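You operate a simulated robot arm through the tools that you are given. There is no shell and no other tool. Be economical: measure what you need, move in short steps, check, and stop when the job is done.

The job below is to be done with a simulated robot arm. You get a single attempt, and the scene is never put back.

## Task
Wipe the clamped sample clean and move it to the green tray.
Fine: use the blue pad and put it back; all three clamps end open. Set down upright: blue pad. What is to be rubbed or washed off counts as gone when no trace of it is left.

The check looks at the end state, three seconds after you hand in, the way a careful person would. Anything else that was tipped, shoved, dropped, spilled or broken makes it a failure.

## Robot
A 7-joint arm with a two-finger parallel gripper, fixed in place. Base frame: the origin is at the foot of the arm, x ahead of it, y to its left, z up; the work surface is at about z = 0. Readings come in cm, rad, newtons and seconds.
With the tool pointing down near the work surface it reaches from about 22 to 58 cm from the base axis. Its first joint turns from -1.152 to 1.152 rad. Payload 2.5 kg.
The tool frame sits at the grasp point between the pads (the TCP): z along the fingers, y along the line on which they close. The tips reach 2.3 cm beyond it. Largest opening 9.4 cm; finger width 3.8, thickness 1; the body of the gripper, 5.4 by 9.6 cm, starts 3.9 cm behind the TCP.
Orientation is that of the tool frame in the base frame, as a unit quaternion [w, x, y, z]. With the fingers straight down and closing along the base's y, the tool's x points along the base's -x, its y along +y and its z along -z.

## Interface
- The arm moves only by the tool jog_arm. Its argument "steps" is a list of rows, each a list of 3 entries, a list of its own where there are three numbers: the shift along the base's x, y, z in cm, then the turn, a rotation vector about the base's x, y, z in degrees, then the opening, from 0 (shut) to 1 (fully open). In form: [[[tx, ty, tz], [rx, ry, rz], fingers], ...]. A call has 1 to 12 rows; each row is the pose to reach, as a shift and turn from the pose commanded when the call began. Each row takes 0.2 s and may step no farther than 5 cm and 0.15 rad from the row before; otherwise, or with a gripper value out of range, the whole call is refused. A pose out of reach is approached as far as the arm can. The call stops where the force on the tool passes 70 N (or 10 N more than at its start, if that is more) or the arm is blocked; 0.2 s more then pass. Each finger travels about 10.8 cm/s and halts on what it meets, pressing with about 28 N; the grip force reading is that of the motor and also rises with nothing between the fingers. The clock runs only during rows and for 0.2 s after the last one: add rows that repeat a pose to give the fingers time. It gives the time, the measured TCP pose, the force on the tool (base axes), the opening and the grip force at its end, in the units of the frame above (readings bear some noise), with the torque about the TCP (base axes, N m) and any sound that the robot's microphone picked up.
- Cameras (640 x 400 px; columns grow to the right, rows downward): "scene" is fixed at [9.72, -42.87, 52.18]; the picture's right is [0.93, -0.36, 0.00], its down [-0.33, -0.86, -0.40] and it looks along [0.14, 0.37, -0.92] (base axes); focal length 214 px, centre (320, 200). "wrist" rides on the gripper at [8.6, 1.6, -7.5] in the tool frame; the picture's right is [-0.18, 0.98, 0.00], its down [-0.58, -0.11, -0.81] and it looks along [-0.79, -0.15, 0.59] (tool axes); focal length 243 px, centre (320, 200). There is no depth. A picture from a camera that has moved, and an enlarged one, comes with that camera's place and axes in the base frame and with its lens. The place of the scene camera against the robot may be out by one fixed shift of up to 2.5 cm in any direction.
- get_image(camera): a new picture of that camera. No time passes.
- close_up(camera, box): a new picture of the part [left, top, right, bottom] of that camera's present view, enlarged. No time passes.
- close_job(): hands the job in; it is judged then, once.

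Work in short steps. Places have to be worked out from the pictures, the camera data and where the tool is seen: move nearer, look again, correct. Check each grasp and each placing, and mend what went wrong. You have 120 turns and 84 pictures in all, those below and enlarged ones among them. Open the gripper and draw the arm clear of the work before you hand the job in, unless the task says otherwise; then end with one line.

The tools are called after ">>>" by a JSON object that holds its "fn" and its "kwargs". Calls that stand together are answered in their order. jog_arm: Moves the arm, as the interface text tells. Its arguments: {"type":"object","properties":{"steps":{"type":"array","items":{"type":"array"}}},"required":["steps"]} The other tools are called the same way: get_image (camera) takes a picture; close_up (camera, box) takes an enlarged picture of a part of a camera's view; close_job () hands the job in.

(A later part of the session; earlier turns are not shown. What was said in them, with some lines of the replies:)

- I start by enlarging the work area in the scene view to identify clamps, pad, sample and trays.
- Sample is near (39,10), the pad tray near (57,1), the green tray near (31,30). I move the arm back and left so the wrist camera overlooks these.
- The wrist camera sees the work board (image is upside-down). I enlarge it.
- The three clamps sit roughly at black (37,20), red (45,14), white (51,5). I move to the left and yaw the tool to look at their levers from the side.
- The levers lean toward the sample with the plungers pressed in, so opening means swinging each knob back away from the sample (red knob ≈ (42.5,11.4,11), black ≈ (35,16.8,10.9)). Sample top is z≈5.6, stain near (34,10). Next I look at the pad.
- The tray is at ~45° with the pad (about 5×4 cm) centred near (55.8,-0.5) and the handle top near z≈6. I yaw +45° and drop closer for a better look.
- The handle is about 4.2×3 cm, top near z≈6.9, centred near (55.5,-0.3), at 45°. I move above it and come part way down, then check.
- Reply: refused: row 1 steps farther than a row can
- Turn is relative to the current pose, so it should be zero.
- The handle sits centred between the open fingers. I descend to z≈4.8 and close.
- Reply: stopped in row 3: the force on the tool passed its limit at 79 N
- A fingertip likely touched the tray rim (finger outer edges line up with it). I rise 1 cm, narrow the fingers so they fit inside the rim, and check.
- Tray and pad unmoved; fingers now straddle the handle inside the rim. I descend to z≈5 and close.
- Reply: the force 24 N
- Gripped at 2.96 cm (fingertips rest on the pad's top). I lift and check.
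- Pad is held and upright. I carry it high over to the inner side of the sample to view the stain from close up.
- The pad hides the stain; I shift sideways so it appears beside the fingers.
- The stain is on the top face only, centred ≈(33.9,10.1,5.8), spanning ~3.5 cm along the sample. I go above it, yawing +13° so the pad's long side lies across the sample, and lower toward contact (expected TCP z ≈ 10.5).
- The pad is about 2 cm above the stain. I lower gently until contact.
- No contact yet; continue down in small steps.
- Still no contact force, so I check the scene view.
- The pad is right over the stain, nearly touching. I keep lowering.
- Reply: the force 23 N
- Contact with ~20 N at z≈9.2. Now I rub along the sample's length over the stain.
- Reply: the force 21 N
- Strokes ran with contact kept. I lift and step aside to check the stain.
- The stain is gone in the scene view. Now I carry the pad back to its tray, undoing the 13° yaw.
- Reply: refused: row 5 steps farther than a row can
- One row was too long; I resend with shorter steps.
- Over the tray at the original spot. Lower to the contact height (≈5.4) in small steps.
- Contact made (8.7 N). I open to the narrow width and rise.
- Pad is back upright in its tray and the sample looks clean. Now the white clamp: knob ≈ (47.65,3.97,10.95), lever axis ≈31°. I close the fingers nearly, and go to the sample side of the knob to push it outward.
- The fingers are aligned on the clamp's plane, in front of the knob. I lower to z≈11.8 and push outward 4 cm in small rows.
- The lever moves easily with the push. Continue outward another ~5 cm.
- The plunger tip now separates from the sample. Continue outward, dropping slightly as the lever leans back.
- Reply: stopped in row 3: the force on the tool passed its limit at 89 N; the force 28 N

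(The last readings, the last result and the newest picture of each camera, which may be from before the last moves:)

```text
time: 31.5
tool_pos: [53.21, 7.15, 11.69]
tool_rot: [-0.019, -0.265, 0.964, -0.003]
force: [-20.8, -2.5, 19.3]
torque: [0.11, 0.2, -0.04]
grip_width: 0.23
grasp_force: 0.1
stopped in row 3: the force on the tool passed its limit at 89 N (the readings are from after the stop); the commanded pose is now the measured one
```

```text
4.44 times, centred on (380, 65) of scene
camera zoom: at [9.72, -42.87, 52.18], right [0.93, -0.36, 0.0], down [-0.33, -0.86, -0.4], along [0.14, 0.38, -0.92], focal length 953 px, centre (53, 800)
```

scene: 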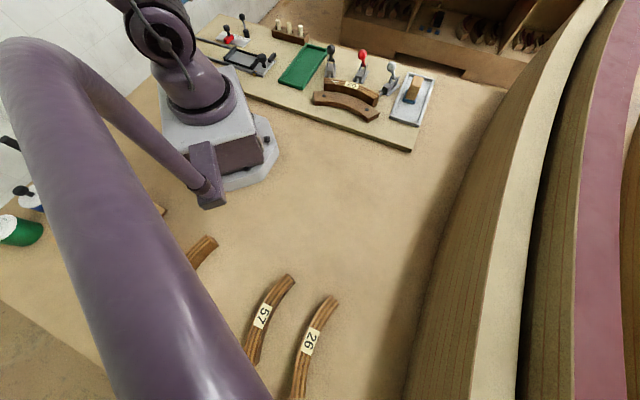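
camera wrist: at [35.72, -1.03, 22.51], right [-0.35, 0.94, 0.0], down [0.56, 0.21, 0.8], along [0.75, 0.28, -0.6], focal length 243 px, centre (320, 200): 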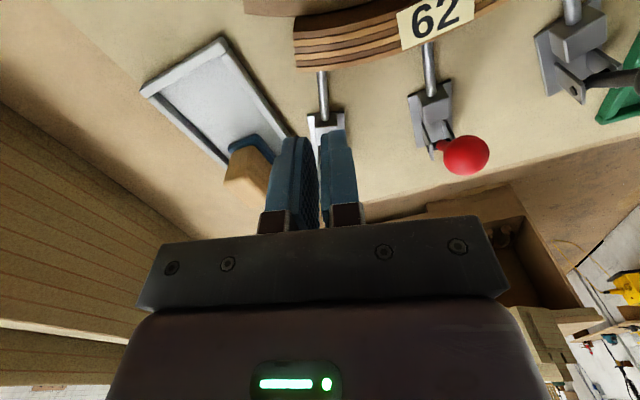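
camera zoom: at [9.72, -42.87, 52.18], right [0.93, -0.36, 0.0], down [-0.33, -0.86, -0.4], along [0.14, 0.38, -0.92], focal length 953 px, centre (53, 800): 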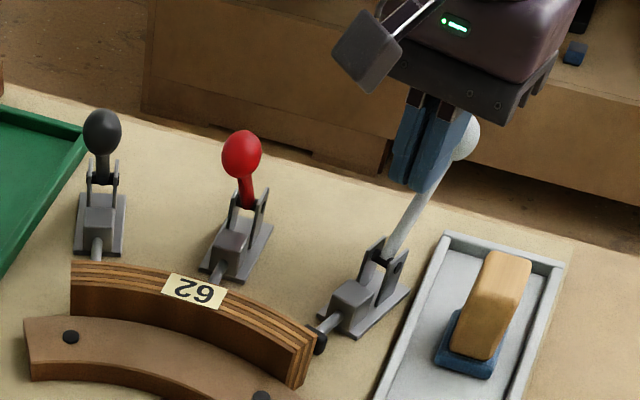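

It reached a hard stop; the plunger is clearly retracted. I back off toward the sample side and rise, then check that the lever stays.

>>> {"fn": "jog_arm", "kwargs": {"steps": [[[-1, -0.6, 0], [0, 0, 0], 0.065], [[-2.5, -1.5, 0.5], [0, 0, 0], 0.065], [[-4, -2.4, 4], [0, 0, 0], 0.065], [[-4, -2.4, 8], [0, 0, 0], 0.065]]}}

>>> {"fn": "close_up", "kwargs": {"camera": "scene", "box": [330, 20, 430, 110]}}

>>> {"fn": "get_image", "kwargs": {"camera": "wrist"}}

```text
time: 32.5
tool_pos: [49.35, 4.38, 19.43]
tool_rot: [-0.017, -0.265, 0.964, -0.003]
force: [0.5, -0.1, 0.5]
torque: [-0.02, -0.01, 0.0]
grip_width: 0.63
grasp_force: 0.0
```

```text
4.44 times, centred on (380, 65) of scene
camera zoom: at [9.72, -42.87, 52.18], right [0.93, -0.36, 0.0], down [-0.33, -0.86, -0.4], along [0.14, 0.37, -0.92], focal length 953 px, centre (53, 800)
```

zoom: 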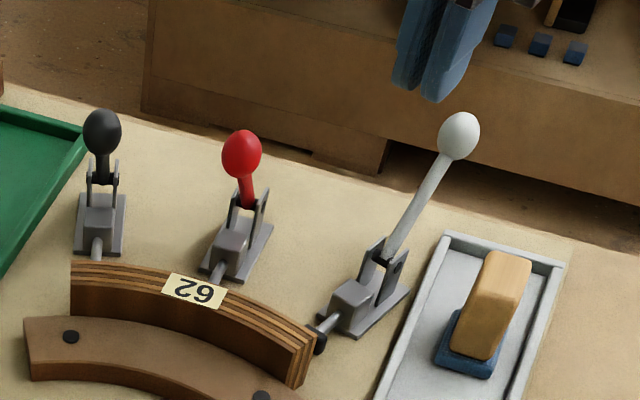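

```text
42 pictures are left
camera wrist: at [41.35, 1.52, 27.25], right [-0.34, 0.94, 0.0], down [0.58, 0.21, 0.79], along [0.74, 0.27, -0.62], focal length 243 px, centre (320, 200)
```

wrist: 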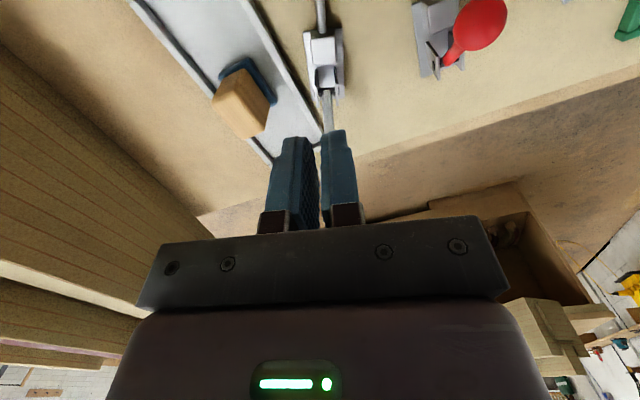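

White clamp is open and stays. Next the red: start at ≈(39.5,8.5), yaw 44°, correcting the slight tilt from the stop.

>>> {"fn": "jog_arm", "kwargs": {"steps": [[[-3.3, 1.4, 0], [0.3, -0.6, 4.5], 0.065], [[-6.6, 2.8, 0], [0.6, -1.2, 9], 0.065], [[-9.85, 4.1, 0], [0.85, -1.78, 13], 0.065], [[-9.85, 4.1, -4], [0.85, -1.78, 13], 0.065]]}}

>>> {"fn": "get_image", "kwargs": {"camera": "wrist"}}

```text
time: 33.5
tool_pos: [39.22, 8.87, 15.44]
tool_rot: [0.0, -0.372, 0.928, -0.001]
force: [0.9, -0.4, -0.1]
torque: [-0.01, -0.02, -0.01]
grip_width: 0.62
grasp_force: 0.1
```

```text
41 pictures are left
camera wrist: at [31.77, 4.02, 22.95], right [-0.55, 0.84, 0.0], down [0.49, 0.33, 0.81], along [0.68, 0.44, -0.59], focal length 243 px, centre (320, 200)
```

wrist: 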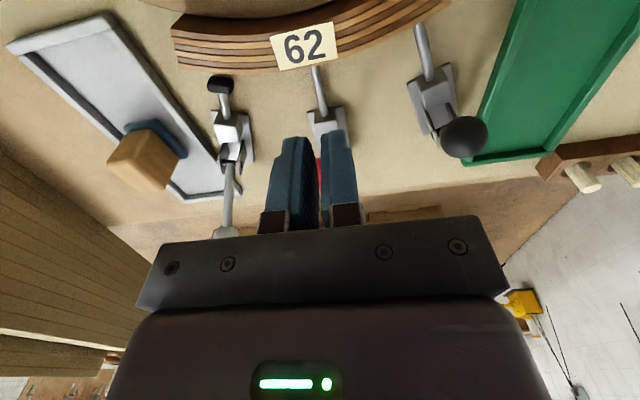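

Aligned with the red clamp. I descend to z≈12 and push outward along 44° until the stop.

>>> {"fn": "jog_arm", "kwargs": {"steps": [[[0, 0, -2], [0, 0, 0], 0.065], [[0, 0, -3.4], [0, 0, 0], 0.065], [[0.8, 0.75, -3.4], [0, 0, 0], 0.065], [[1.6, 1.5, -3.4], [0, 0, 0], 0.065], [[2.4, 2.25, -3.4], [0, 0, 0], 0.065], [[3.2, 3.0, -3.4], [0, 0, 0], 0.065], [[4.0, 3.75, -3.4], [0, 0, 0], 0.065], [[4.7, 4.5, -3.4], [0, 0, 0], 0.065], [[5.4, 5.2, -3.4], [0, 0, 0], 0.065], [[6.1, 5.8, -3.4], [0, 0, 0], 0.065]]}}

>>> {"fn": "close_up", "kwargs": {"camera": "scene", "box": [310, 20, 410, 110]}}

```text
time: 35.7
tool_pos: [45.75, 14.7, 12.22]
tool_rot: [0.001, -0.372, 0.928, -0.002]
force: [-0.5, -0.8, -0.9]
torque: [0.01, -0.02, 0.01]
grip_width: 0.62
grasp_force: 0.1
```

```text
4.44 times, centred on (360, 65) of scene
camera zoom: at [9.72, -42.87, 52.18], right [0.93, -0.36, 0.0], down [-0.33, -0.86, -0.4], along [0.14, 0.37, -0.92], focal length 953 px, centre (142, 800)
```

zoom: 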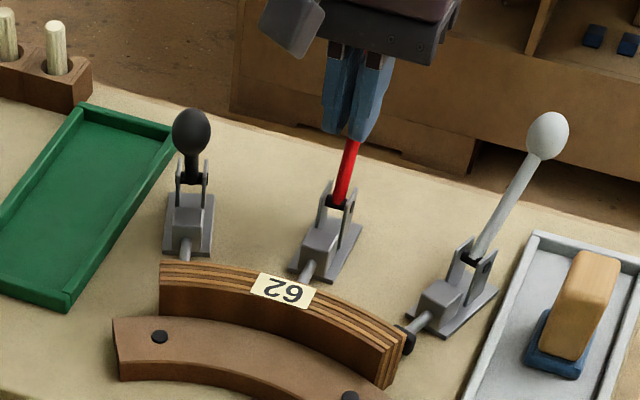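

The red lever is past upright; continue in half-centimetre rows to the stop.

>>> {"fn": "jog_arm", "kwargs": {"steps": [[[0.36, 0.34, -0.1], [0, 0, 0], 0.065], [[0.72, 0.69, -0.2], [0, 0, 0], 0.065], [[1.08, 1.03, -0.3], [0, 0, 0], 0.065], [[1.44, 1.38, -0.4], [0, 0, 0], 0.065], [[1.8, 1.72, -0.5], [0, 0, 0], 0.065], [[2.16, 2.07, -0.6], [0, 0, 0], 0.065]]}}

>>> {"fn": "close_up", "kwargs": {"camera": "scene", "box": [310, 20, 410, 110]}}

```text
time: 37.0
tool_pos: [47.01, 16.09, 11.78]
tool_rot: [-0.017, -0.372, 0.928, -0.005]
force: [-31.2, -16.5, 35.3]
torque: [0.06, 0.28, 0.15]
grip_width: 0.01
grasp_force: 42.9
stopped in row 6: the force on the tool passed its limit at 81 N (the readings are from after the stop); the commanded pose is now the measured one
```

```text
4.44 times, centred on (360, 65) of scene
camera zoom: at [9.71, -42.87, 52.18], right [0.93, -0.36, 0.0], down [-0.33, -0.86, -0.4], along [0.14, 0.38, -0.92], focal length 953 px, centre (142, 800)
```

zoom: 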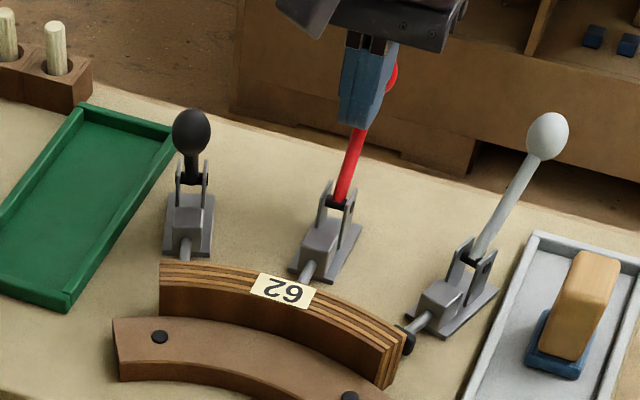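

Stop reached. I back off, rise, and move to the black clamp's start (≈(32.7,13.3), yaw 57°).

>>> {"fn": "jog_arm", "kwargs": {"steps": [[[-0.8, -0.75, 0], [0, 0, 0], 0.065], [[-2.2, -2.1, 1], [0, 0, 0], 0.065], [[-2.9, -2.75, 5], [0, 0, 0], 0.065], [[-2.9, -2.75, 8], [0, 0, 0], 0.065], [[-6.7, -2.75, 8], [0.4, -0.5, 4.5], 0.065], [[-10.5, -2.75, 8], [0.8, -1, 9], 0.065], [[-14.3, -2.8, 8], [1.26, -1.6, 13], 0.065], [[-14.3, -2.8, 4], [1.26, -1.6, 13], 0.065]]}}

>>> {"fn": "get_image", "kwargs": {"camera": "wrist"}}

>>> {"fn": "close_up", "kwargs": {"camera": "scene", "box": [290, 20, 430, 120]}}

```text
time: 38.8
tool_pos: [32.71, 13.65, 15.57]
tool_rot: [0.006, -0.475, 0.88, 0.0]
force: [0.3, -0.1, -0.7]
torque: [-0.01, 0.05, 0.0]
grip_width: 0.61
grasp_force: 0.0
```

```text
38 pictures are left
camera wrist: at [26.61, 7.26, 22.93], right [-0.72, 0.69, 0.0], down [0.4, 0.42, 0.81], along [0.56, 0.59, -0.58], focal length 243 px, centre (320, 200)
```

wrist: 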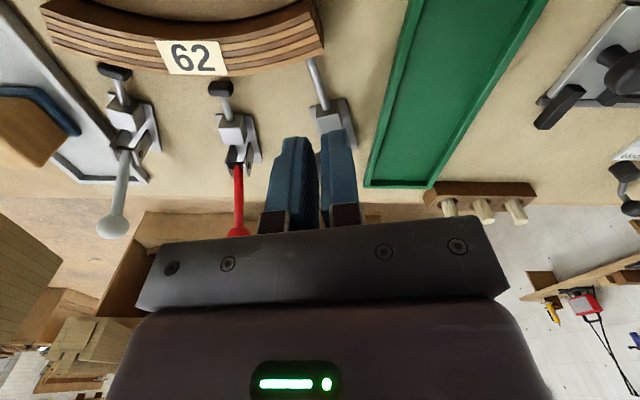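

```text
4.00 times, centred on (360, 70) of scene
camera zoom: at [9.72, -42.87, 52.18], right [0.93, -0.36, 0.0], down [-0.33, -0.86, -0.4], along [0.14, 0.37, -0.92], focal length 858 px, centre (160, 720)
```

zoom: 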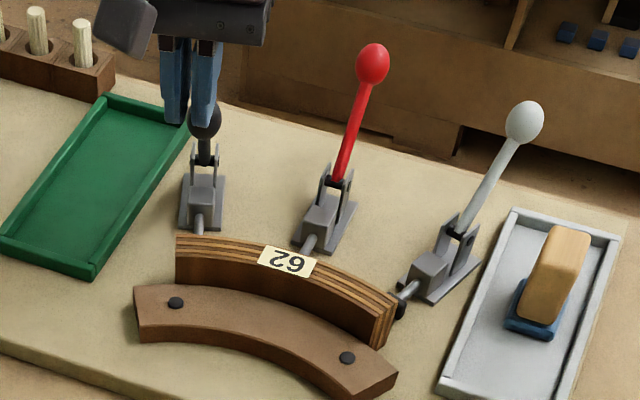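

Red is open too. The black clamp's axis is nearer 66°, so I yaw +9°, shift to (33.3,13.0), descend and push along it.

>>> {"fn": "jog_arm", "kwargs": {"steps": [[[0.6, -0.6, 0], [0, 0, 8], 0.065], [[0.6, -0.6, -2], [0, 0, 9], 0.065], [[0.6, -0.6, -3.5], [0, 0, 9], 0.065], [[1, 0.3, -3.5], [0, 0, 9], 0.065], [[1.4, 1.2, -3.5], [0, 0, 9], 0.065], [[1.8, 2.15, -3.5], [0, 0, 9], 0.065], [[2.2, 3.05, -3.5], [0, 0, 9], 0.065], [[2.6, 4.0, -3.5], [0, 0, 9], 0.065], [[3.0, 4.9, -3.5], [0, 0, 9], 0.065]]}}

>>> {"fn": "close_up", "kwargs": {"camera": "scene", "box": [280, 20, 380, 110]}}

```text
time: 40.8
tool_pos: [35.85, 18.44, 12.18]
tool_rot: [0.005, -0.544, 0.839, -0.001]
force: [-0.9, -0.3, -0.2]
torque: [0.02, 0.01, 0.01]
grip_width: 0.6
grasp_force: 0.0
```

```text
4.44 times, centred on (330, 65) of scene
camera zoom: at [9.72, -42.87, 52.18], right [0.93, -0.36, 0.0], down [-0.33, -0.86, -0.4], along [0.14, 0.37, -0.92], focal length 953 px, centre (276, 800)
```

zoom: 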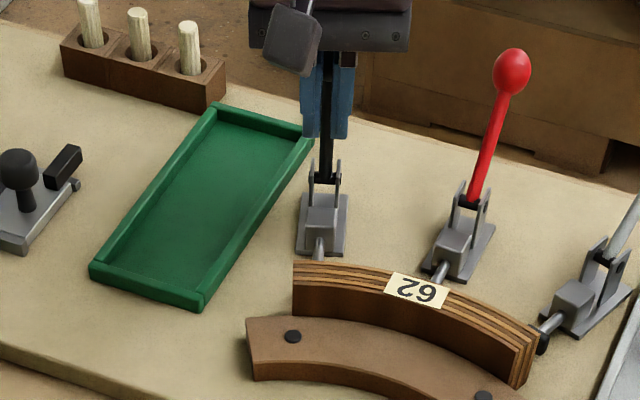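

The black lever follows nicely. I continue in half-centimetre rows to its stop.

>>> {"fn": "jog_arm", "kwargs": {"steps": [[[0.2, 0.46, 0], [0, 0, 0], 0.065], [[0.4, 0.92, 0], [0, 0, 0], 0.065], [[0.6, 1.37, 0], [0, 0, 0], 0.065], [[0.8, 1.83, 0], [0, 0, 0], 0.065], [[1.0, 2.3, -0.1], [0, 0, 0], 0.065], [[1.2, 2.75, -0.2], [0, 0, 0], 0.065], [[1.4, 3.2, -0.3], [0, 0, 0], 0.065], [[1.6, 3.65, -0.4], [0, 0, 0], 0.065], [[1.8, 4.1, -0.5], [0, 0, 0], 0.065], [[2.0, 4.55, -0.6], [0, 0, 0], 0.065]]}}

>>> {"fn": "close_up", "kwargs": {"camera": "scene", "box": [280, 20, 380, 110]}}

```text
time: 43.0
tool_pos: [37.96, 22.54, 11.47]
tool_rot: [0.004, -0.542, 0.84, -0.002]
force: [0.5, -10.1, 3.3]
torque: [-0.21, -0.03, -0.09]
grip_width: 0.92
grasp_force: 24.8
```

```text
4.44 times, centred on (330, 65) of scene
camera zoom: at [9.72, -42.87, 52.18], right [0.93, -0.36, 0.0], down [-0.33, -0.86, -0.4], along [0.14, 0.38, -0.92], focal length 953 px, centre (276, 800)
```

zoom: 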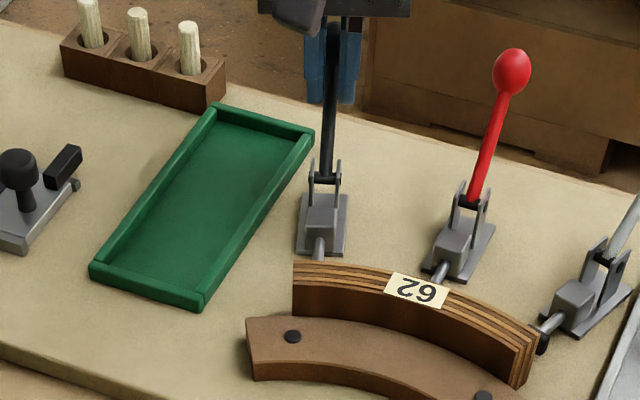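

The stem has slipped between the fingers (gap widened to 0.92). I open them wider, back out toward the sample and rise, then look.

>>> {"fn": "jog_arm", "kwargs": {"steps": [[[0, 0, 0], [0, 0, 0], 0.4], [[0, 0, 0], [0, 0, 0], 0.4], [[-0.4, -0.92, 0], [0, 0, 0], 0.4], [[-1.2, -2.75, 0], [0, 0, 0], 0.4], [[-2, -4.6, 0.5], [0, 0, 0], 0.4], [[-2, -4.6, 4.5], [0, 0, 0], 0.4], [[-2, -4.6, 8], [0, 0, 0], 0.4]]}}

>>> {"fn": "get_image", "kwargs": {"camera": "wrist"}}

>>> {"fn": "close_up", "kwargs": {"camera": "scene", "box": [280, 20, 380, 110]}}

```text
time: 44.6
tool_pos: [35.83, 18.29, 19.68]
tool_rot: [0.005, -0.543, 0.84, 0.0]
force: [0.1, -1.0, -0.4]
torque: [0.02, -0.01, 0.01]
grip_width: 3.75
grasp_force: 0.0
```

```text
34 pictures are left
camera wrist: at [30.82, 10.95, 27.01], right [-0.82, 0.57, 0.0], down [0.33, 0.48, 0.81], along [0.47, 0.67, -0.58], focal length 243 px, centre (320, 200)
```

wrist: 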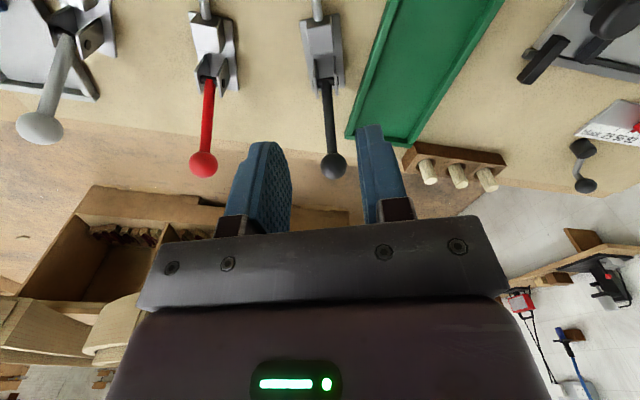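

```text
4.44 times, centred on (330, 65) of scene
camera zoom: at [9.72, -42.87, 52.18], right [0.93, -0.36, 0.0], down [-0.33, -0.86, -0.4], along [0.14, 0.37, -0.92], focal length 953 px, centre (276, 800)
```

zoom: 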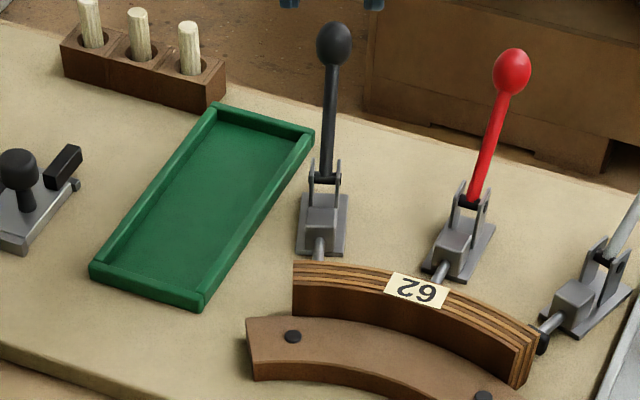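

The black lever now leans back like the others. I move back to view all plungers and the sample from the inner side.

>>> {"fn": "jog_arm", "kwargs": {"steps": [[[-1, -3.5, 0], [0, 0, -7], 0.6], [[-1.5, -7, 0], [0, 0, -14], 0.6], [[-2, -10.5, 0], [0, 0, -20], 0.6], [[-2, -13, 0], [0, 0, -20], 0.6]]}}

>>> {"fn": "get_image", "kwargs": {"camera": "wrist"}}

>>> {"fn": "close_up", "kwargs": {"camera": "wrist", "box": [180, 0, 480, 180]}}

```text
time: 45.6
tool_pos: [34.14, 5.08, 19.46]
tool_rot: [0.006, -0.388, 0.922, -0.001]
force: [0.7, -0.2, 0.0]
torque: [-0.01, 0.01, 0.0]
grip_width: 5.64
grasp_force: 0.1
```

```text
32 pictures are left
camera wrist: at [26.98, -0.03, 26.95], right [-0.58, 0.82, 0.0], down [0.48, 0.34, 0.81], along [0.67, 0.47, -0.58], focal length 243 px, centre (320, 200)
```

wrist: 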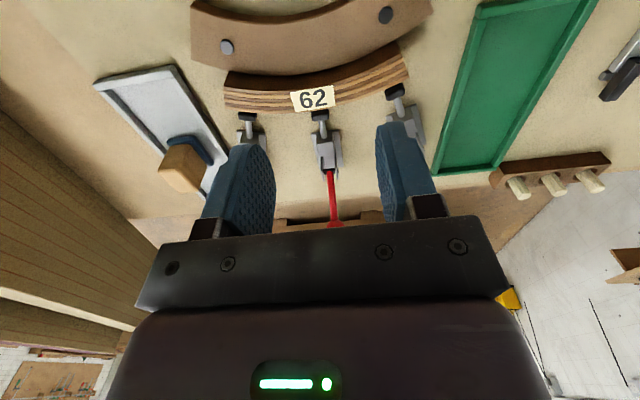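

```text
2.13 times, centred on (330, 90) of wrist
camera zoom: at [26.98, -0.03, 26.95], right [-0.58, 0.82, 0.0], down [0.48, 0.34, 0.81], along [0.67, 0.47, -0.58], focal length 518 px, centre (299, 435)
```

zoom: 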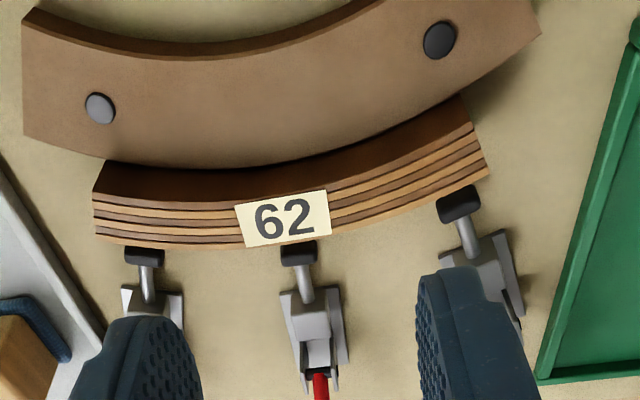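

All three plungers are retracted, the sample top is spotless. Sample mid ≈ (38.3,7.0), top z≈5.7, radial direction ≈44°. I rotate the tool −90° so the fingers close across the sample's thickness.

>>> {"fn": "jog_arm", "kwargs": {"steps": [[[0.4, 0.2, 0], [0, 0, -8.2], 0.42], [[0.8, 0.4, 0], [0, 0, -16.4], 0.42], [[1.2, 0.6, 0], [0, 0, -24.6], 0.42], [[1.6, 0.8, 0], [0, 0, -32.8], 0.42], [[2, 1, 0], [0, 0, -41], 0.42], [[2.4, 1.2, 0], [0, 0, -49.2], 0.42], [[2.8, 1.4, 0], [0, 0, -57.4], 0.42], [[3.2, 1.6, 0], [0, 0, -65.6], 0.42], [[3.6, 1.8, 0], [0, 0, -73.8], 0.42], [[4.1, 1.9, 0], [0, 0, -82], 0.42], [[4.1, 1.9, -2], [0, 0, -90], 0.42], [[4.1, 1.9, -4], [0, 0, -91.5], 0.42]]}}

>>> {"fn": "get_image", "kwargs": {"camera": "wrist"}}

>>> {"fn": "close_up", "kwargs": {"camera": "scene", "box": [290, 20, 410, 120]}}

```text
time: 48.2
tool_pos: [38.21, 6.95, 15.49]
tool_rot: [0.003, 0.39, 0.921, -0.004]
force: [0.1, -0.7, -0.9]
torque: [-0.01, -0.01, -0.03]
grip_width: 3.98
grasp_force: 0.1
```

```text
30 pictures are left
camera wrist: at [33.35, 14.3, 22.88], right [0.83, 0.55, 0.0], down [0.32, -0.49, 0.81], along [0.45, -0.68, -0.58], focal length 243 px, centre (320, 200)
```

wrist: 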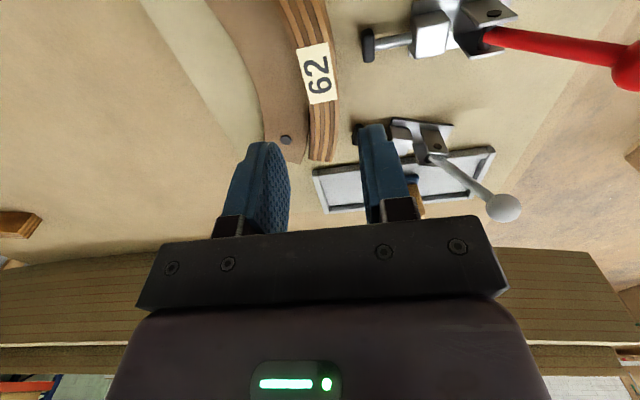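

```text
4.00 times, centred on (350, 70) of scene
camera zoom: at [9.72, -42.87, 52.18], right [0.93, -0.36, 0.0], down [-0.33, -0.86, -0.4], along [0.14, 0.37, -0.92], focal length 858 px, centre (200, 720)
```

zoom: 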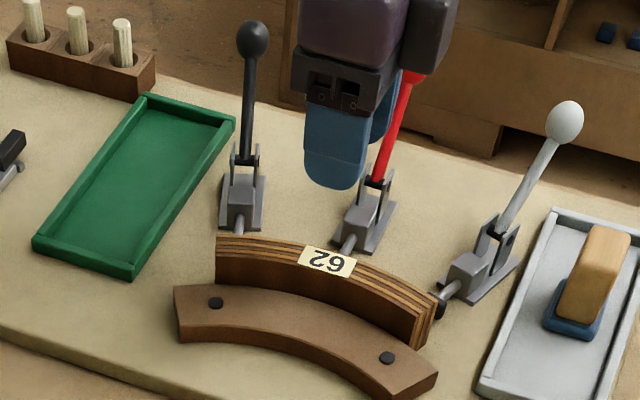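

Fingers are centred over the label (sample centre ≈(38.15,7.0)). I descend to z≈6.1 with the 4 cm opening.

>>> {"fn": "jog_arm", "kwargs": {"steps": [[[0, 0, -4], [0, 0, 0], 0.4], [[0, 0, -6.5], [0, 0, 0], 0.4], [[0, 0, -8], [0, 0, 0], 0.4], [[0, 0, -9.4], [0, 0, 0], 0.4], [[0, 0, -9.4], [0, 0, 0], 0.4]]}}

>>> {"fn": "get_image", "kwargs": {"camera": "wrist"}}

>>> {"fn": "close_up", "kwargs": {"camera": "scene", "box": [300, 30, 400, 120]}}

```text
time: 49.4
tool_pos: [37.94, 7.13, 6.29]
tool_rot: [0.003, 0.388, 0.922, -0.004]
force: [0.0, 0.0, -0.1]
torque: [0.02, 0.02, 0.0]
grip_width: 3.77
grasp_force: 0.1
```

```text
28 pictures are left
camera wrist: at [33.04, 14.51, 13.64], right [0.83, 0.55, 0.0], down [0.33, -0.48, 0.81], along [0.45, -0.68, -0.58], focal length 243 px, centre (320, 200)
```

wrist: 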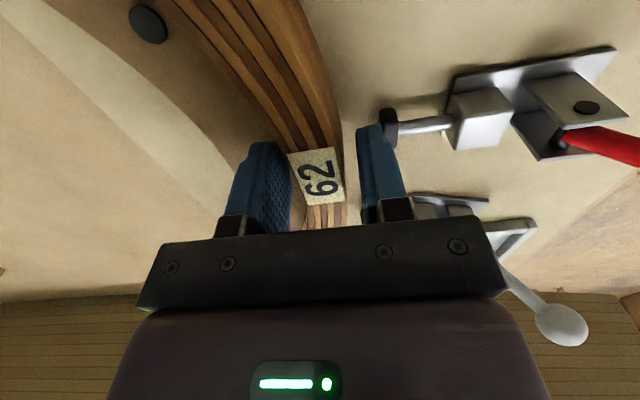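

```text
4.44 times, centred on (350, 75) of scene
camera zoom: at [9.72, -42.87, 52.18], right [0.93, -0.36, 0.0], down [-0.33, -0.86, -0.4], along [0.14, 0.37, -0.92], focal length 953 px, centre (187, 756)
```

zoom: 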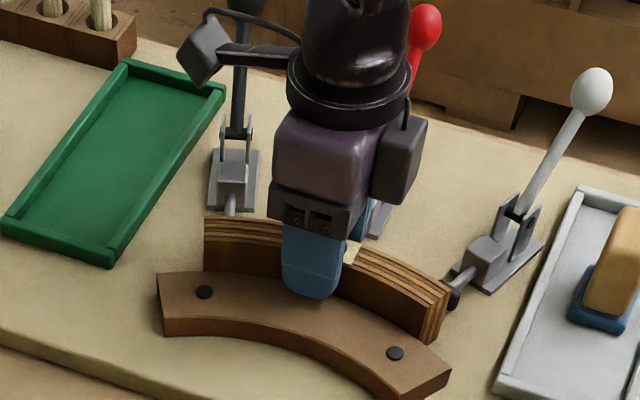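

The sample top is between the pads with the red plunger just outside. I close here.

>>> {"fn": "jog_arm", "kwargs": {"steps": [[[0, 0, -0.2], [0, 0, 0], 0.3], [[0, 0, -0.4], [0, 0, 0], 0.1], [[0, 0, -0.4], [0, 0, 0], 0.1], [[0, 0, -0.4], [0, 0, 0], 0.1]]}}

```text
time: 50.4
tool_pos: [38.12, 7.1, 5.86]
tool_rot: [0.004, 0.389, 0.921, -0.003]
force: [-4.8, -2.0, 21.6]
torque: [0.05, 0.07, 0.16]
grip_width: 2.44
grasp_force: 28.3
```

Gripped at 2.44 cm; the tips lightly touch something below, so I lift straight up slowly and check.

>>> {"fn": "jog_arm", "kwargs": {"steps": [[[0, 0, 0.3], [0, 0, 0], 0.1], [[0, 0, 1], [0, 0, 0], 0.1], [[0, 0, 3], [0, 0, 0], 0.1], [[0, 0, 6], [0, 0, 0], 0.1], [[0, 0, 10], [0, 0, 0], 0.1]]}}

>>> {"fn": "get_image", "kwargs": {"camera": "wrist"}}

>>> {"fn": "close_up", "kwargs": {"camera": "scene", "box": [290, 10, 430, 120]}}

```text
time: 51.6
tool_pos: [37.48, 7.0, 15.59]
tool_rot: [0.004, 0.389, 0.921, -0.004]
force: [0.3, 0.2, -1.0]
torque: [-0.01, 0.02, -0.01]
grip_width: 2.46
grasp_force: 28.2
```

```text
26 pictures are left
camera wrist: at [32.72, 14.5, 23.07], right [0.83, 0.55, 0.0], down [0.33, -0.48, 0.81], along [0.45, -0.68, -0.58], focal length 243 px, centre (320, 200)
```

wrist: 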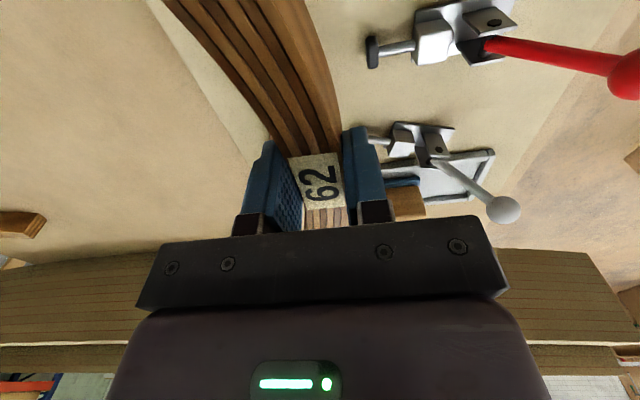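

```text
3.64 times, centred on (360, 65) of scene
camera zoom: at [9.73, -42.87, 52.18], right [0.93, -0.36, 0.0], down [-0.33, -0.86, -0.4], along [0.14, 0.37, -0.92], focal length 780 px, centre (174, 691)
```

zoom: 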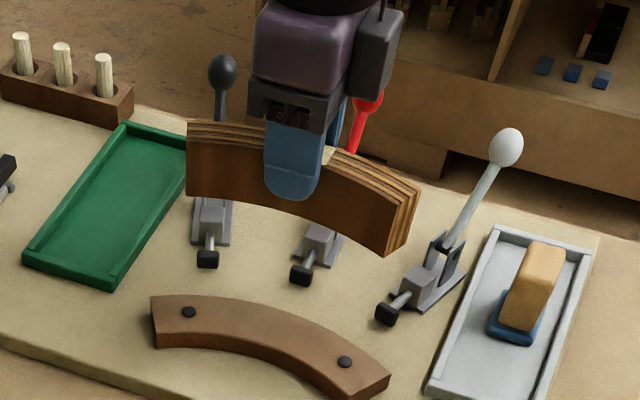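

The sample is held level. I raise it well above the levers and carry it toward the green tray while rotating +90°.

>>> {"fn": "jog_arm", "kwargs": {"steps": [[[0, 0, 4], [0, 0, 0], 0.1], [[0, 0, 8.5], [0, 0, 7.5], 0.1], [[-1, 2, 10], [0, 0, 15.5], 0.1], [[-2, 4, 10], [0, 0, 23.5], 0.1], [[-3, 6, 10], [0, 0, 31.5], 0.1], [[-4, 8, 10], [0, 0, 40], 0.1], [[-5, 10, 10], [0, 0, 48.5], 0.1], [[-6, 12, 10], [0, 0, 57], 0.1], [[-7, 14, 10], [0, 0, 65.5], 0.1], [[-8, 16, 10], [0, 0, 74], 0.1], [[-8.6, 18, 10], [0, 0, 82], 0.1], [[-9, 19.5, 10], [0, 0, 90], 0.1]]}}

>>> {"fn": "get_image", "kwargs": {"camera": "wrist"}}

>>> {"fn": "get_image", "kwargs": {"camera": "scene"}}

```text
time: 54.2
tool_pos: [29.16, 27.05, 25.49]
tool_rot: [0.005, -0.379, 0.926, 0.0]
force: [-0.2, -0.8, -0.8]
torque: [0.02, 0.01, 0.01]
grip_width: 2.46
grasp_force: 28.5
```

```text
24 pictures are left
camera wrist: at [21.84, 22.01, 32.85], right [-0.56, 0.83, 0.0], down [0.48, 0.33, 0.81], along [0.68, 0.45, -0.58], focal length 243 px, centre (320, 200)
```

wrist: 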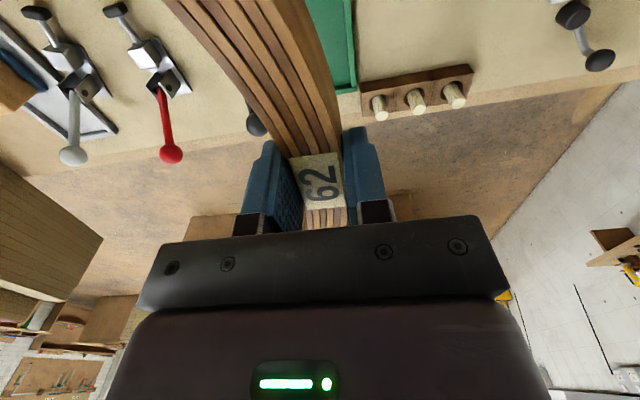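

```text
23 pictures are left
```

scene: 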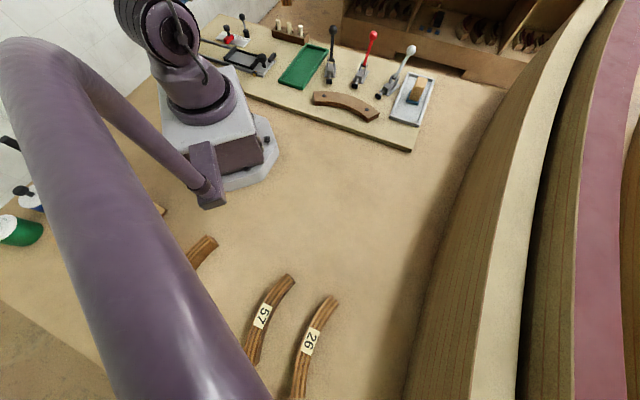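

Tray corners from several wrist views give its centre ≈(29.3,25.55), long axis 45°. Sample apex should sit at ≈(28.8,26.1). I shift there and descend to z≈11, then look.

>>> {"fn": "jog_arm", "kwargs": {"steps": [[[-0.4, -0.95, 0], [0, 0, 0], 0.1], [[-0.4, -0.95, -4], [0, 0, 0], 0.1], [[-0.4, -0.95, -8], [0, 0, 0], 0.1], [[-0.4, -0.95, -11.5], [0, 0, 0], 0.1], [[-0.4, -0.95, -14], [0, 0, 0], 0.1], [[-0.4, -0.95, -14], [0, 0, 0], 0.1]]}}

>>> {"fn": "get_image", "kwargs": {"camera": "wrist"}}

>>> {"fn": "close_up", "kwargs": {"camera": "scene", "box": [240, 10, 360, 110]}}

```text
time: 55.6
tool_pos: [28.58, 25.68, 11.75]
tool_rot: [0.005, -0.377, 0.926, -0.001]
force: [-0.2, 0.3, -0.7]
torque: [-0.02, -0.03, 0.01]
grip_width: 2.48
grasp_force: 27.8
```

```text
22 pictures are left
camera wrist: at [21.35, 20.76, 19.17], right [-0.55, 0.83, 0.0], down [0.48, 0.33, 0.81], along [0.68, 0.45, -0.58], focal length 243 px, centre (320, 200)
```

wrist: 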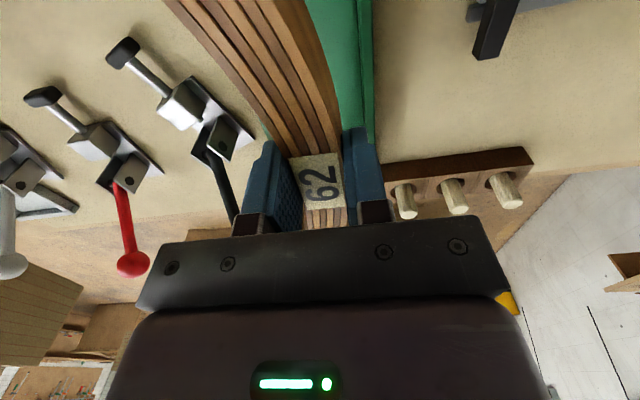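

```text
4.00 times, centred on (300, 60) of scene
camera zoom: at [9.72, -42.87, 52.18], right [0.93, -0.36, 0.0], down [-0.33, -0.86, -0.4], along [0.14, 0.37, -0.92], focal length 858 px, centre (400, 760)
```

zoom: 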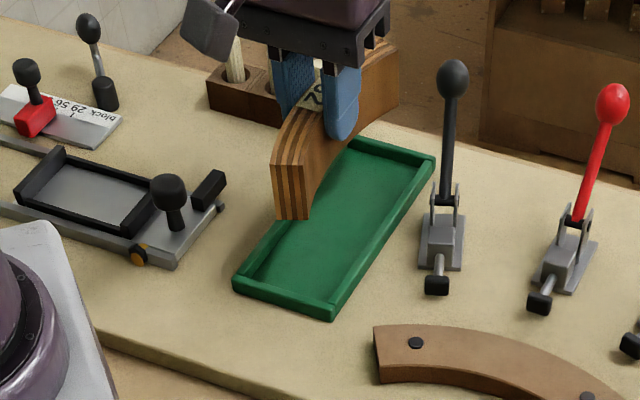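

The picture suggests the tray wall is a bit closer on the left, so I shift (+0.5,−0.2) and descend slowly to contact (expected TCP z ≈ 6.5–7.5).

>>> {"fn": "jog_arm", "kwargs": {"steps": [[[0.5, -0.2, -1], [0, 0, 0], 0.1], [[0.5, -0.2, -2], [0, 0, 0], 0.1], [[0.5, -0.2, -3], [0, 0, 0], 0.1], [[0.5, -0.2, -3], [0, 0, 0], 0.1]]}}

>>> {"fn": "close_up", "kwargs": {"camera": "scene", "box": [250, 20, 350, 100]}}

>>> {"fn": "get_image", "kwargs": {"camera": "wrist"}}

```text
time: 56.6
tool_pos: [29.16, 25.6, 8.86]
tool_rot: [0.004, -0.377, 0.926, -0.001]
force: [0.1, 0.6, -1.6]
torque: [0.01, 0.04, 0.02]
grip_width: 2.48
grasp_force: 27.2
```

```text
5.00 times, centred on (300, 60) of scene
camera zoom: at [9.72, -42.87, 52.18], right [0.93, -0.36, 0.0], down [-0.33, -0.86, -0.4], along [0.14, 0.37, -0.92], focal length 1072 px, centre (420, 900)
```

zoom: 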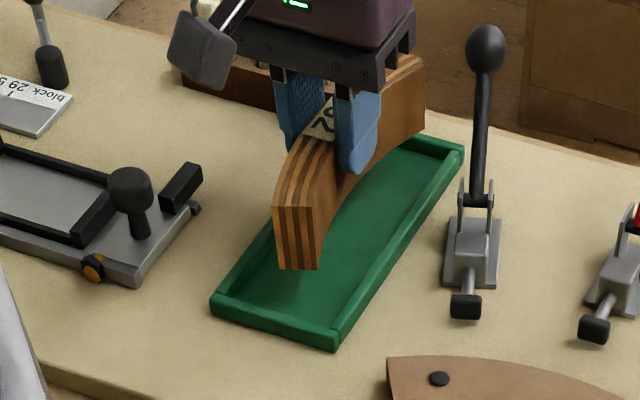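

```text
19 pictures are left
camera wrist: at [21.82, 20.78, 16.2], right [-0.55, 0.83, 0.0], down [0.48, 0.33, 0.81], along [0.68, 0.45, -0.58], focal length 243 px, centre (320, 200)
```

wrist: 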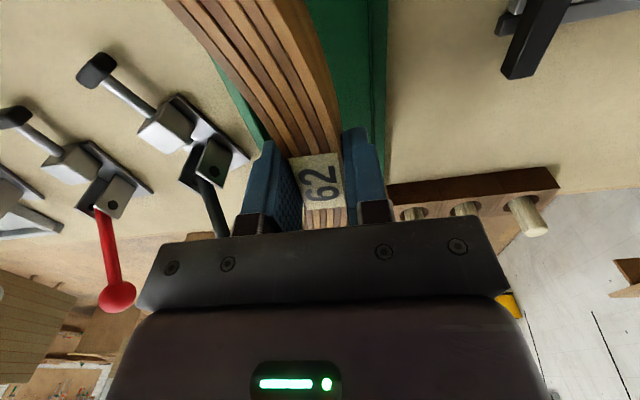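

The sample hangs within the tray outline. Continue down slowly.

>>> {"fn": "jog_arm", "kwargs": {"steps": [[[0, 0, -0.5], [0, 0, 0], 0.1], [[0, 0, -1], [0, 0, 0], 0.1], [[0, 0, -1.4], [0, 0, 0], 0.1], [[0, 0, -1.4], [0, 0, 0], 0.1]]}}

```text
time: 57.6
tool_pos: [29.16, 25.57, 7.35]
tool_rot: [0.005, -0.377, 0.926, 0.0]
force: [0.8, 0.1, -0.6]
torque: [-0.04, 0.0, 0.02]
grip_width: 2.46
grasp_force: 28.0
```

>>> {"fn": "jog_arm", "kwargs": {"steps": [[[0, 0, -0.25], [0, 0, 0], 0.1], [[0, 0, -0.5], [0, 0, 0], 0.1], [[0, 0, -0.5], [0, 0, 0], 0.1]]}}

>>> {"fn": "close_up", "kwargs": {"camera": "scene", "box": [250, 20, 350, 100]}}

```text
time: 58.4
tool_pos: [29.13, 25.46, 6.79]
tool_rot: [0.005, -0.377, 0.926, -0.001]
force: [0.2, 0.6, -0.5]
torque: [-0.02, 0.02, 0.03]
grip_width: 2.47
grasp_force: 27.8
```

```text
5.00 times, centred on (300, 60) of scene
camera zoom: at [9.72, -42.87, 52.18], right [0.93, -0.36, 0.0], down [-0.33, -0.86, -0.4], along [0.14, 0.37, -0.92], focal length 1072 px, centre (420, 900)
```

zoom: 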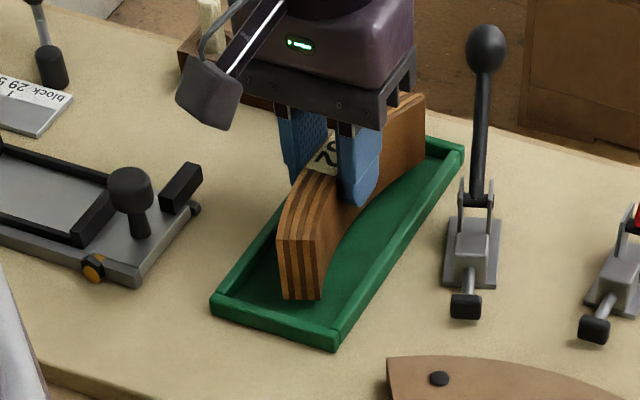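

Very near the floor now, well inside. I lower in 0.15 cm steps until contact.

>>> {"fn": "jog_arm", "kwargs": {"steps": [[[0, 0, -0.15], [0, 0, 0], 0.1], [[0, 0, -0.3], [0, 0, 0], 0.1], [[0, 0, -0.3], [0, 0, 0], 0.1]]}}

```text
time: 59.2
tool_pos: [29.09, 25.41, 6.58]
tool_rot: [0.005, -0.377, 0.926, -0.001]
force: [-0.1, 0.0, -1.7]
torque: [0.01, 0.07, -0.01]
grip_width: 2.48
grasp_force: 28.3
```

>>> {"fn": "jog_arm", "kwargs": {"steps": [[[0, 0, -0.15], [0, 0, 0], 0.1], [[0, 0, -0.3], [0, 0, 0], 0.1], [[0, 0, -0.3], [0, 0, 0], 0.1]]}}

```text
time: 60.0
tool_pos: [29.35, 25.52, 6.12]
tool_rot: [0.006, -0.377, 0.926, 0.0]
force: [0.2, -0.2, -1.1]
torque: [-0.02, 0.02, -0.02]
grip_width: 2.44
grasp_force: 27.7
```

>>> {"fn": "jog_arm", "kwargs": {"steps": [[[0, 0, -0.1], [0, 0, 0], 0.1], [[0, 0, -0.2], [0, 0, 0], 0.1], [[0, 0, -0.2], [0, 0, 0], 0.1]]}}

>>> {"fn": "close_up", "kwargs": {"camera": "scene", "box": [260, 30, 340, 90]}}

```text
time: 60.8
tool_pos: [29.2, 25.48, 6.08]
tool_rot: [0.005, -0.377, 0.926, -0.001]
force: [-3.7, -3.7, 21.5]
torque: [0.01, 0.14, -0.1]
grip_width: 2.48
grasp_force: 28.7
```

```text
6.67 times, centred on (300, 60) of scene
camera zoom: at [9.72, -42.87, 52.18], right [0.93, -0.36, 0.0], down [-0.33, -0.86, -0.4], along [0.14, 0.38, -0.92], focal length 1430 px, centre (453, 1133)
```

zoom: 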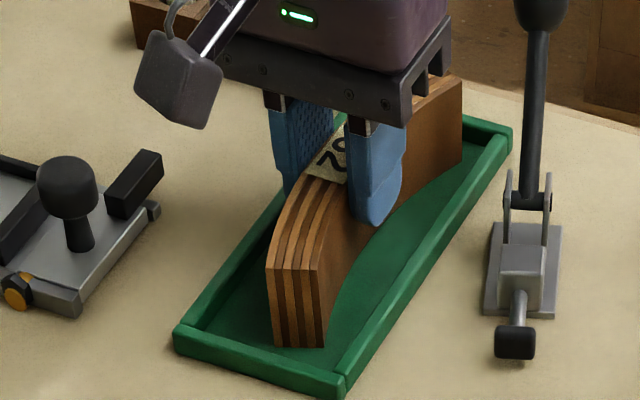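

The sample rests on the tray floor (21 N), inside the rim. I ease up slightly, open a little, rise straight up.

>>> {"fn": "jog_arm", "kwargs": {"steps": [[[0, 0, 0.12], [0, 0, 0], 0.26], [[0, 0, 0.12], [0, 0, 0], 0.36], [[0, 0, 0.12], [0, 0, 0], 0.36], [[0, 0, 2], [0, 0, 0], 0.36], [[0, 0, 5], [0, 0, 0], 0.36], [[0, 0, 9], [0, 0, 0], 0.36], [[0, 0, 13], [0, 0, 0], 0.36], [[0, 0, 17], [0, 0, 0], 0.36]]}}

>>> {"fn": "close_up", "kwargs": {"camera": "scene", "box": [250, 10, 450, 135]}}

>>> {"fn": "get_image", "kwargs": {"camera": "wrist"}}

```text
time: 62.6
tool_pos: [29.17, 25.17, 23.19]
tool_rot: [0.005, -0.377, 0.926, -0.001]
force: [-0.5, 0.2, -0.4]
torque: [-0.01, -0.01, -0.04]
grip_width: 3.38
grasp_force: 0.2
```

```text
3.20 times, centred on (350, 72) of scene
camera zoom: at [9.72, -42.87, 52.18], right [0.93, -0.36, 0.0], down [-0.33, -0.86, -0.4], along [0.14, 0.37, -0.92], focal length 686 px, centre (224, 608)
```

zoom: 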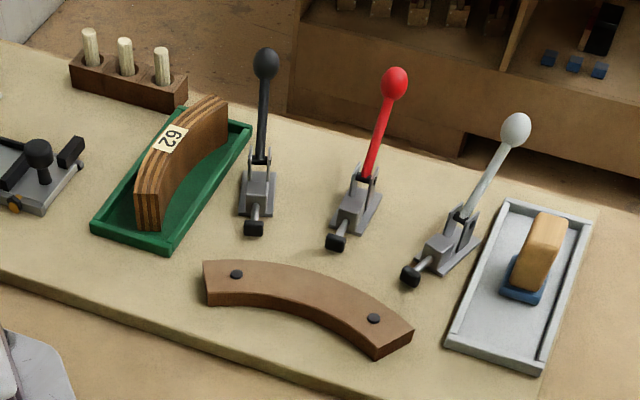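

```text
15 pictures are left
camera wrist: at [21.78, 20.3, 30.59], right [-0.55, 0.83, 0.0], down [0.48, 0.33, 0.81], along [0.68, 0.45, -0.58], focal length 243 px, centre (320, 200)
```

wrist: 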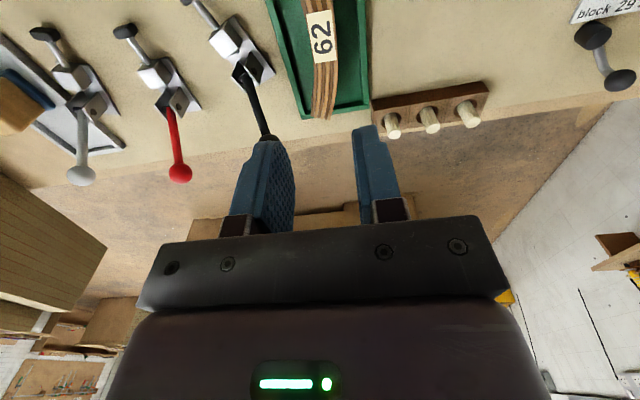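

Sample stands in the green tray, all levers back. One closer check of tray seating and cleanliness.

>>> {"fn": "close_up", "kwargs": {"camera": "scene", "box": [270, 25, 350, 90]}}

>>> {"fn": "close_up", "kwargs": {"camera": "wrist", "box": [180, 0, 400, 150]}}

```text
6.15 times, centred on (310, 58) of scene
camera zoom: at [9.72, -42.87, 52.18], right [0.93, -0.36, 0.0], down [-0.33, -0.86, -0.4], along [0.14, 0.37, -0.92], focal length 1320 px, centre (382, 1077)
```

zoom: 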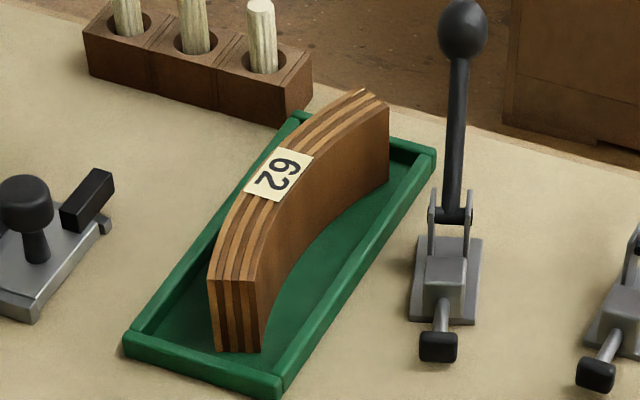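

```text
2.67 times, centred on (290, 75) of wrist
camera zoom: at [21.78, 20.3, 30.59], right [-0.55, 0.83, 0.0], down [0.48, 0.33, 0.81], along [0.68, 0.45, -0.58], focal length 647 px, centre (400, 533)
```

zoom: 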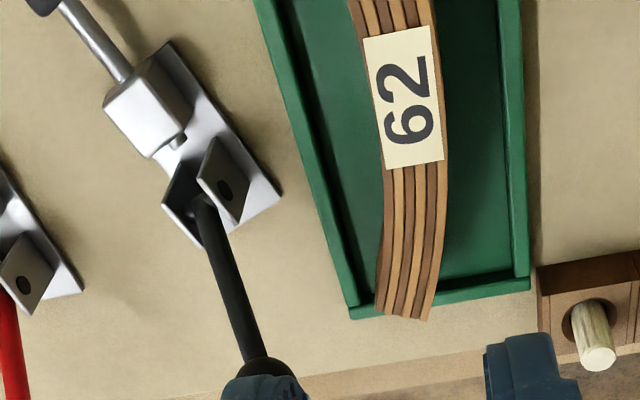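

Everything checks: sample seated and clean, pad upright in its tray, three clamps open. I open the gripper and draw the arm up and clear.

>>> {"fn": "jog_arm", "kwargs": {"steps": [[[0, 0, 4], [0, 0, 0], 0.7], [[0, -4, 8], [0, 0, 0], 1], [[0, -8, 10], [0, 0, 0], 1], [[0, -12, 12], [0, 0, 0], 1]]}}

>>> {"fn": "get_image", "kwargs": {"camera": "scene"}}

```text
refused: row 2 steps farther than a row can; nothing moved
```

```text
12 pictures are left
```

scene: 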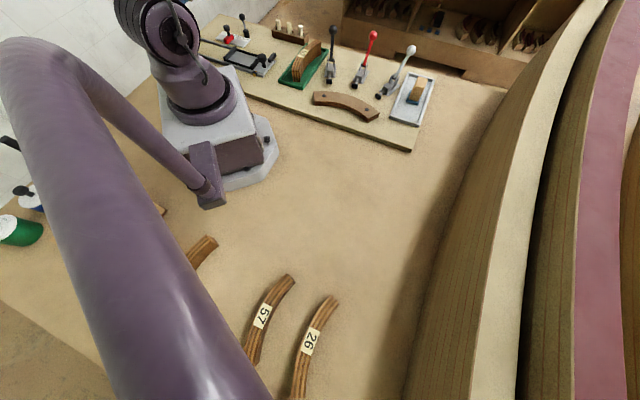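

The row was too long; resend with shorter steps.

>>> {"fn": "jog_arm", "kwargs": {"steps": [[[0, 0, 4], [0, 0, 0], 0.7], [[0, -3, 7], [0, 0, 0], 1], [[0, -6, 10], [0, 0, 0], 1], [[0, -10, 12], [0, 0, 0], 1]]}}

>>> {"fn": "close_up", "kwargs": {"camera": "scene", "box": [190, 0, 450, 160]}}

```text
time: 63.6
tool_pos: [29.07, 15.46, 35.3]
tool_rot: [0.005, -0.377, 0.926, 0.001]
force: [0.3, -0.6, -0.2]
torque: [0.02, -0.01, -0.01]
grip_width: 9.39
grasp_force: 0.1
```

```text
2.46 times, centred on (320, 80) of scene
camera zoom: at [9.73, -42.86, 52.18], right [0.93, -0.36, 0.0], down [-0.33, -0.86, -0.4], along [0.14, 0.38, -0.92], focal length 528 px, centre (320, 495)
```

zoom: 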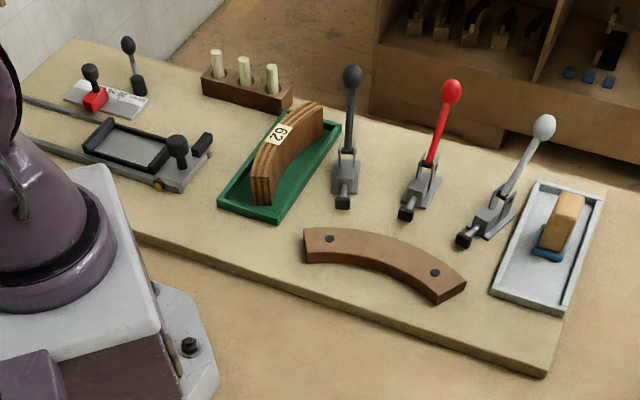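

The final view shows everything in place and the arm clear, so I hand the job in.

>>> {"fn": "close_job", "kwargs": {}}

```text
The job is handed in.
```

I wiped the sample clean and moved it to the green tray. The blue pad is upright back in its tray, all three clamps are open, and the arm is drawn clear with the gripper open.
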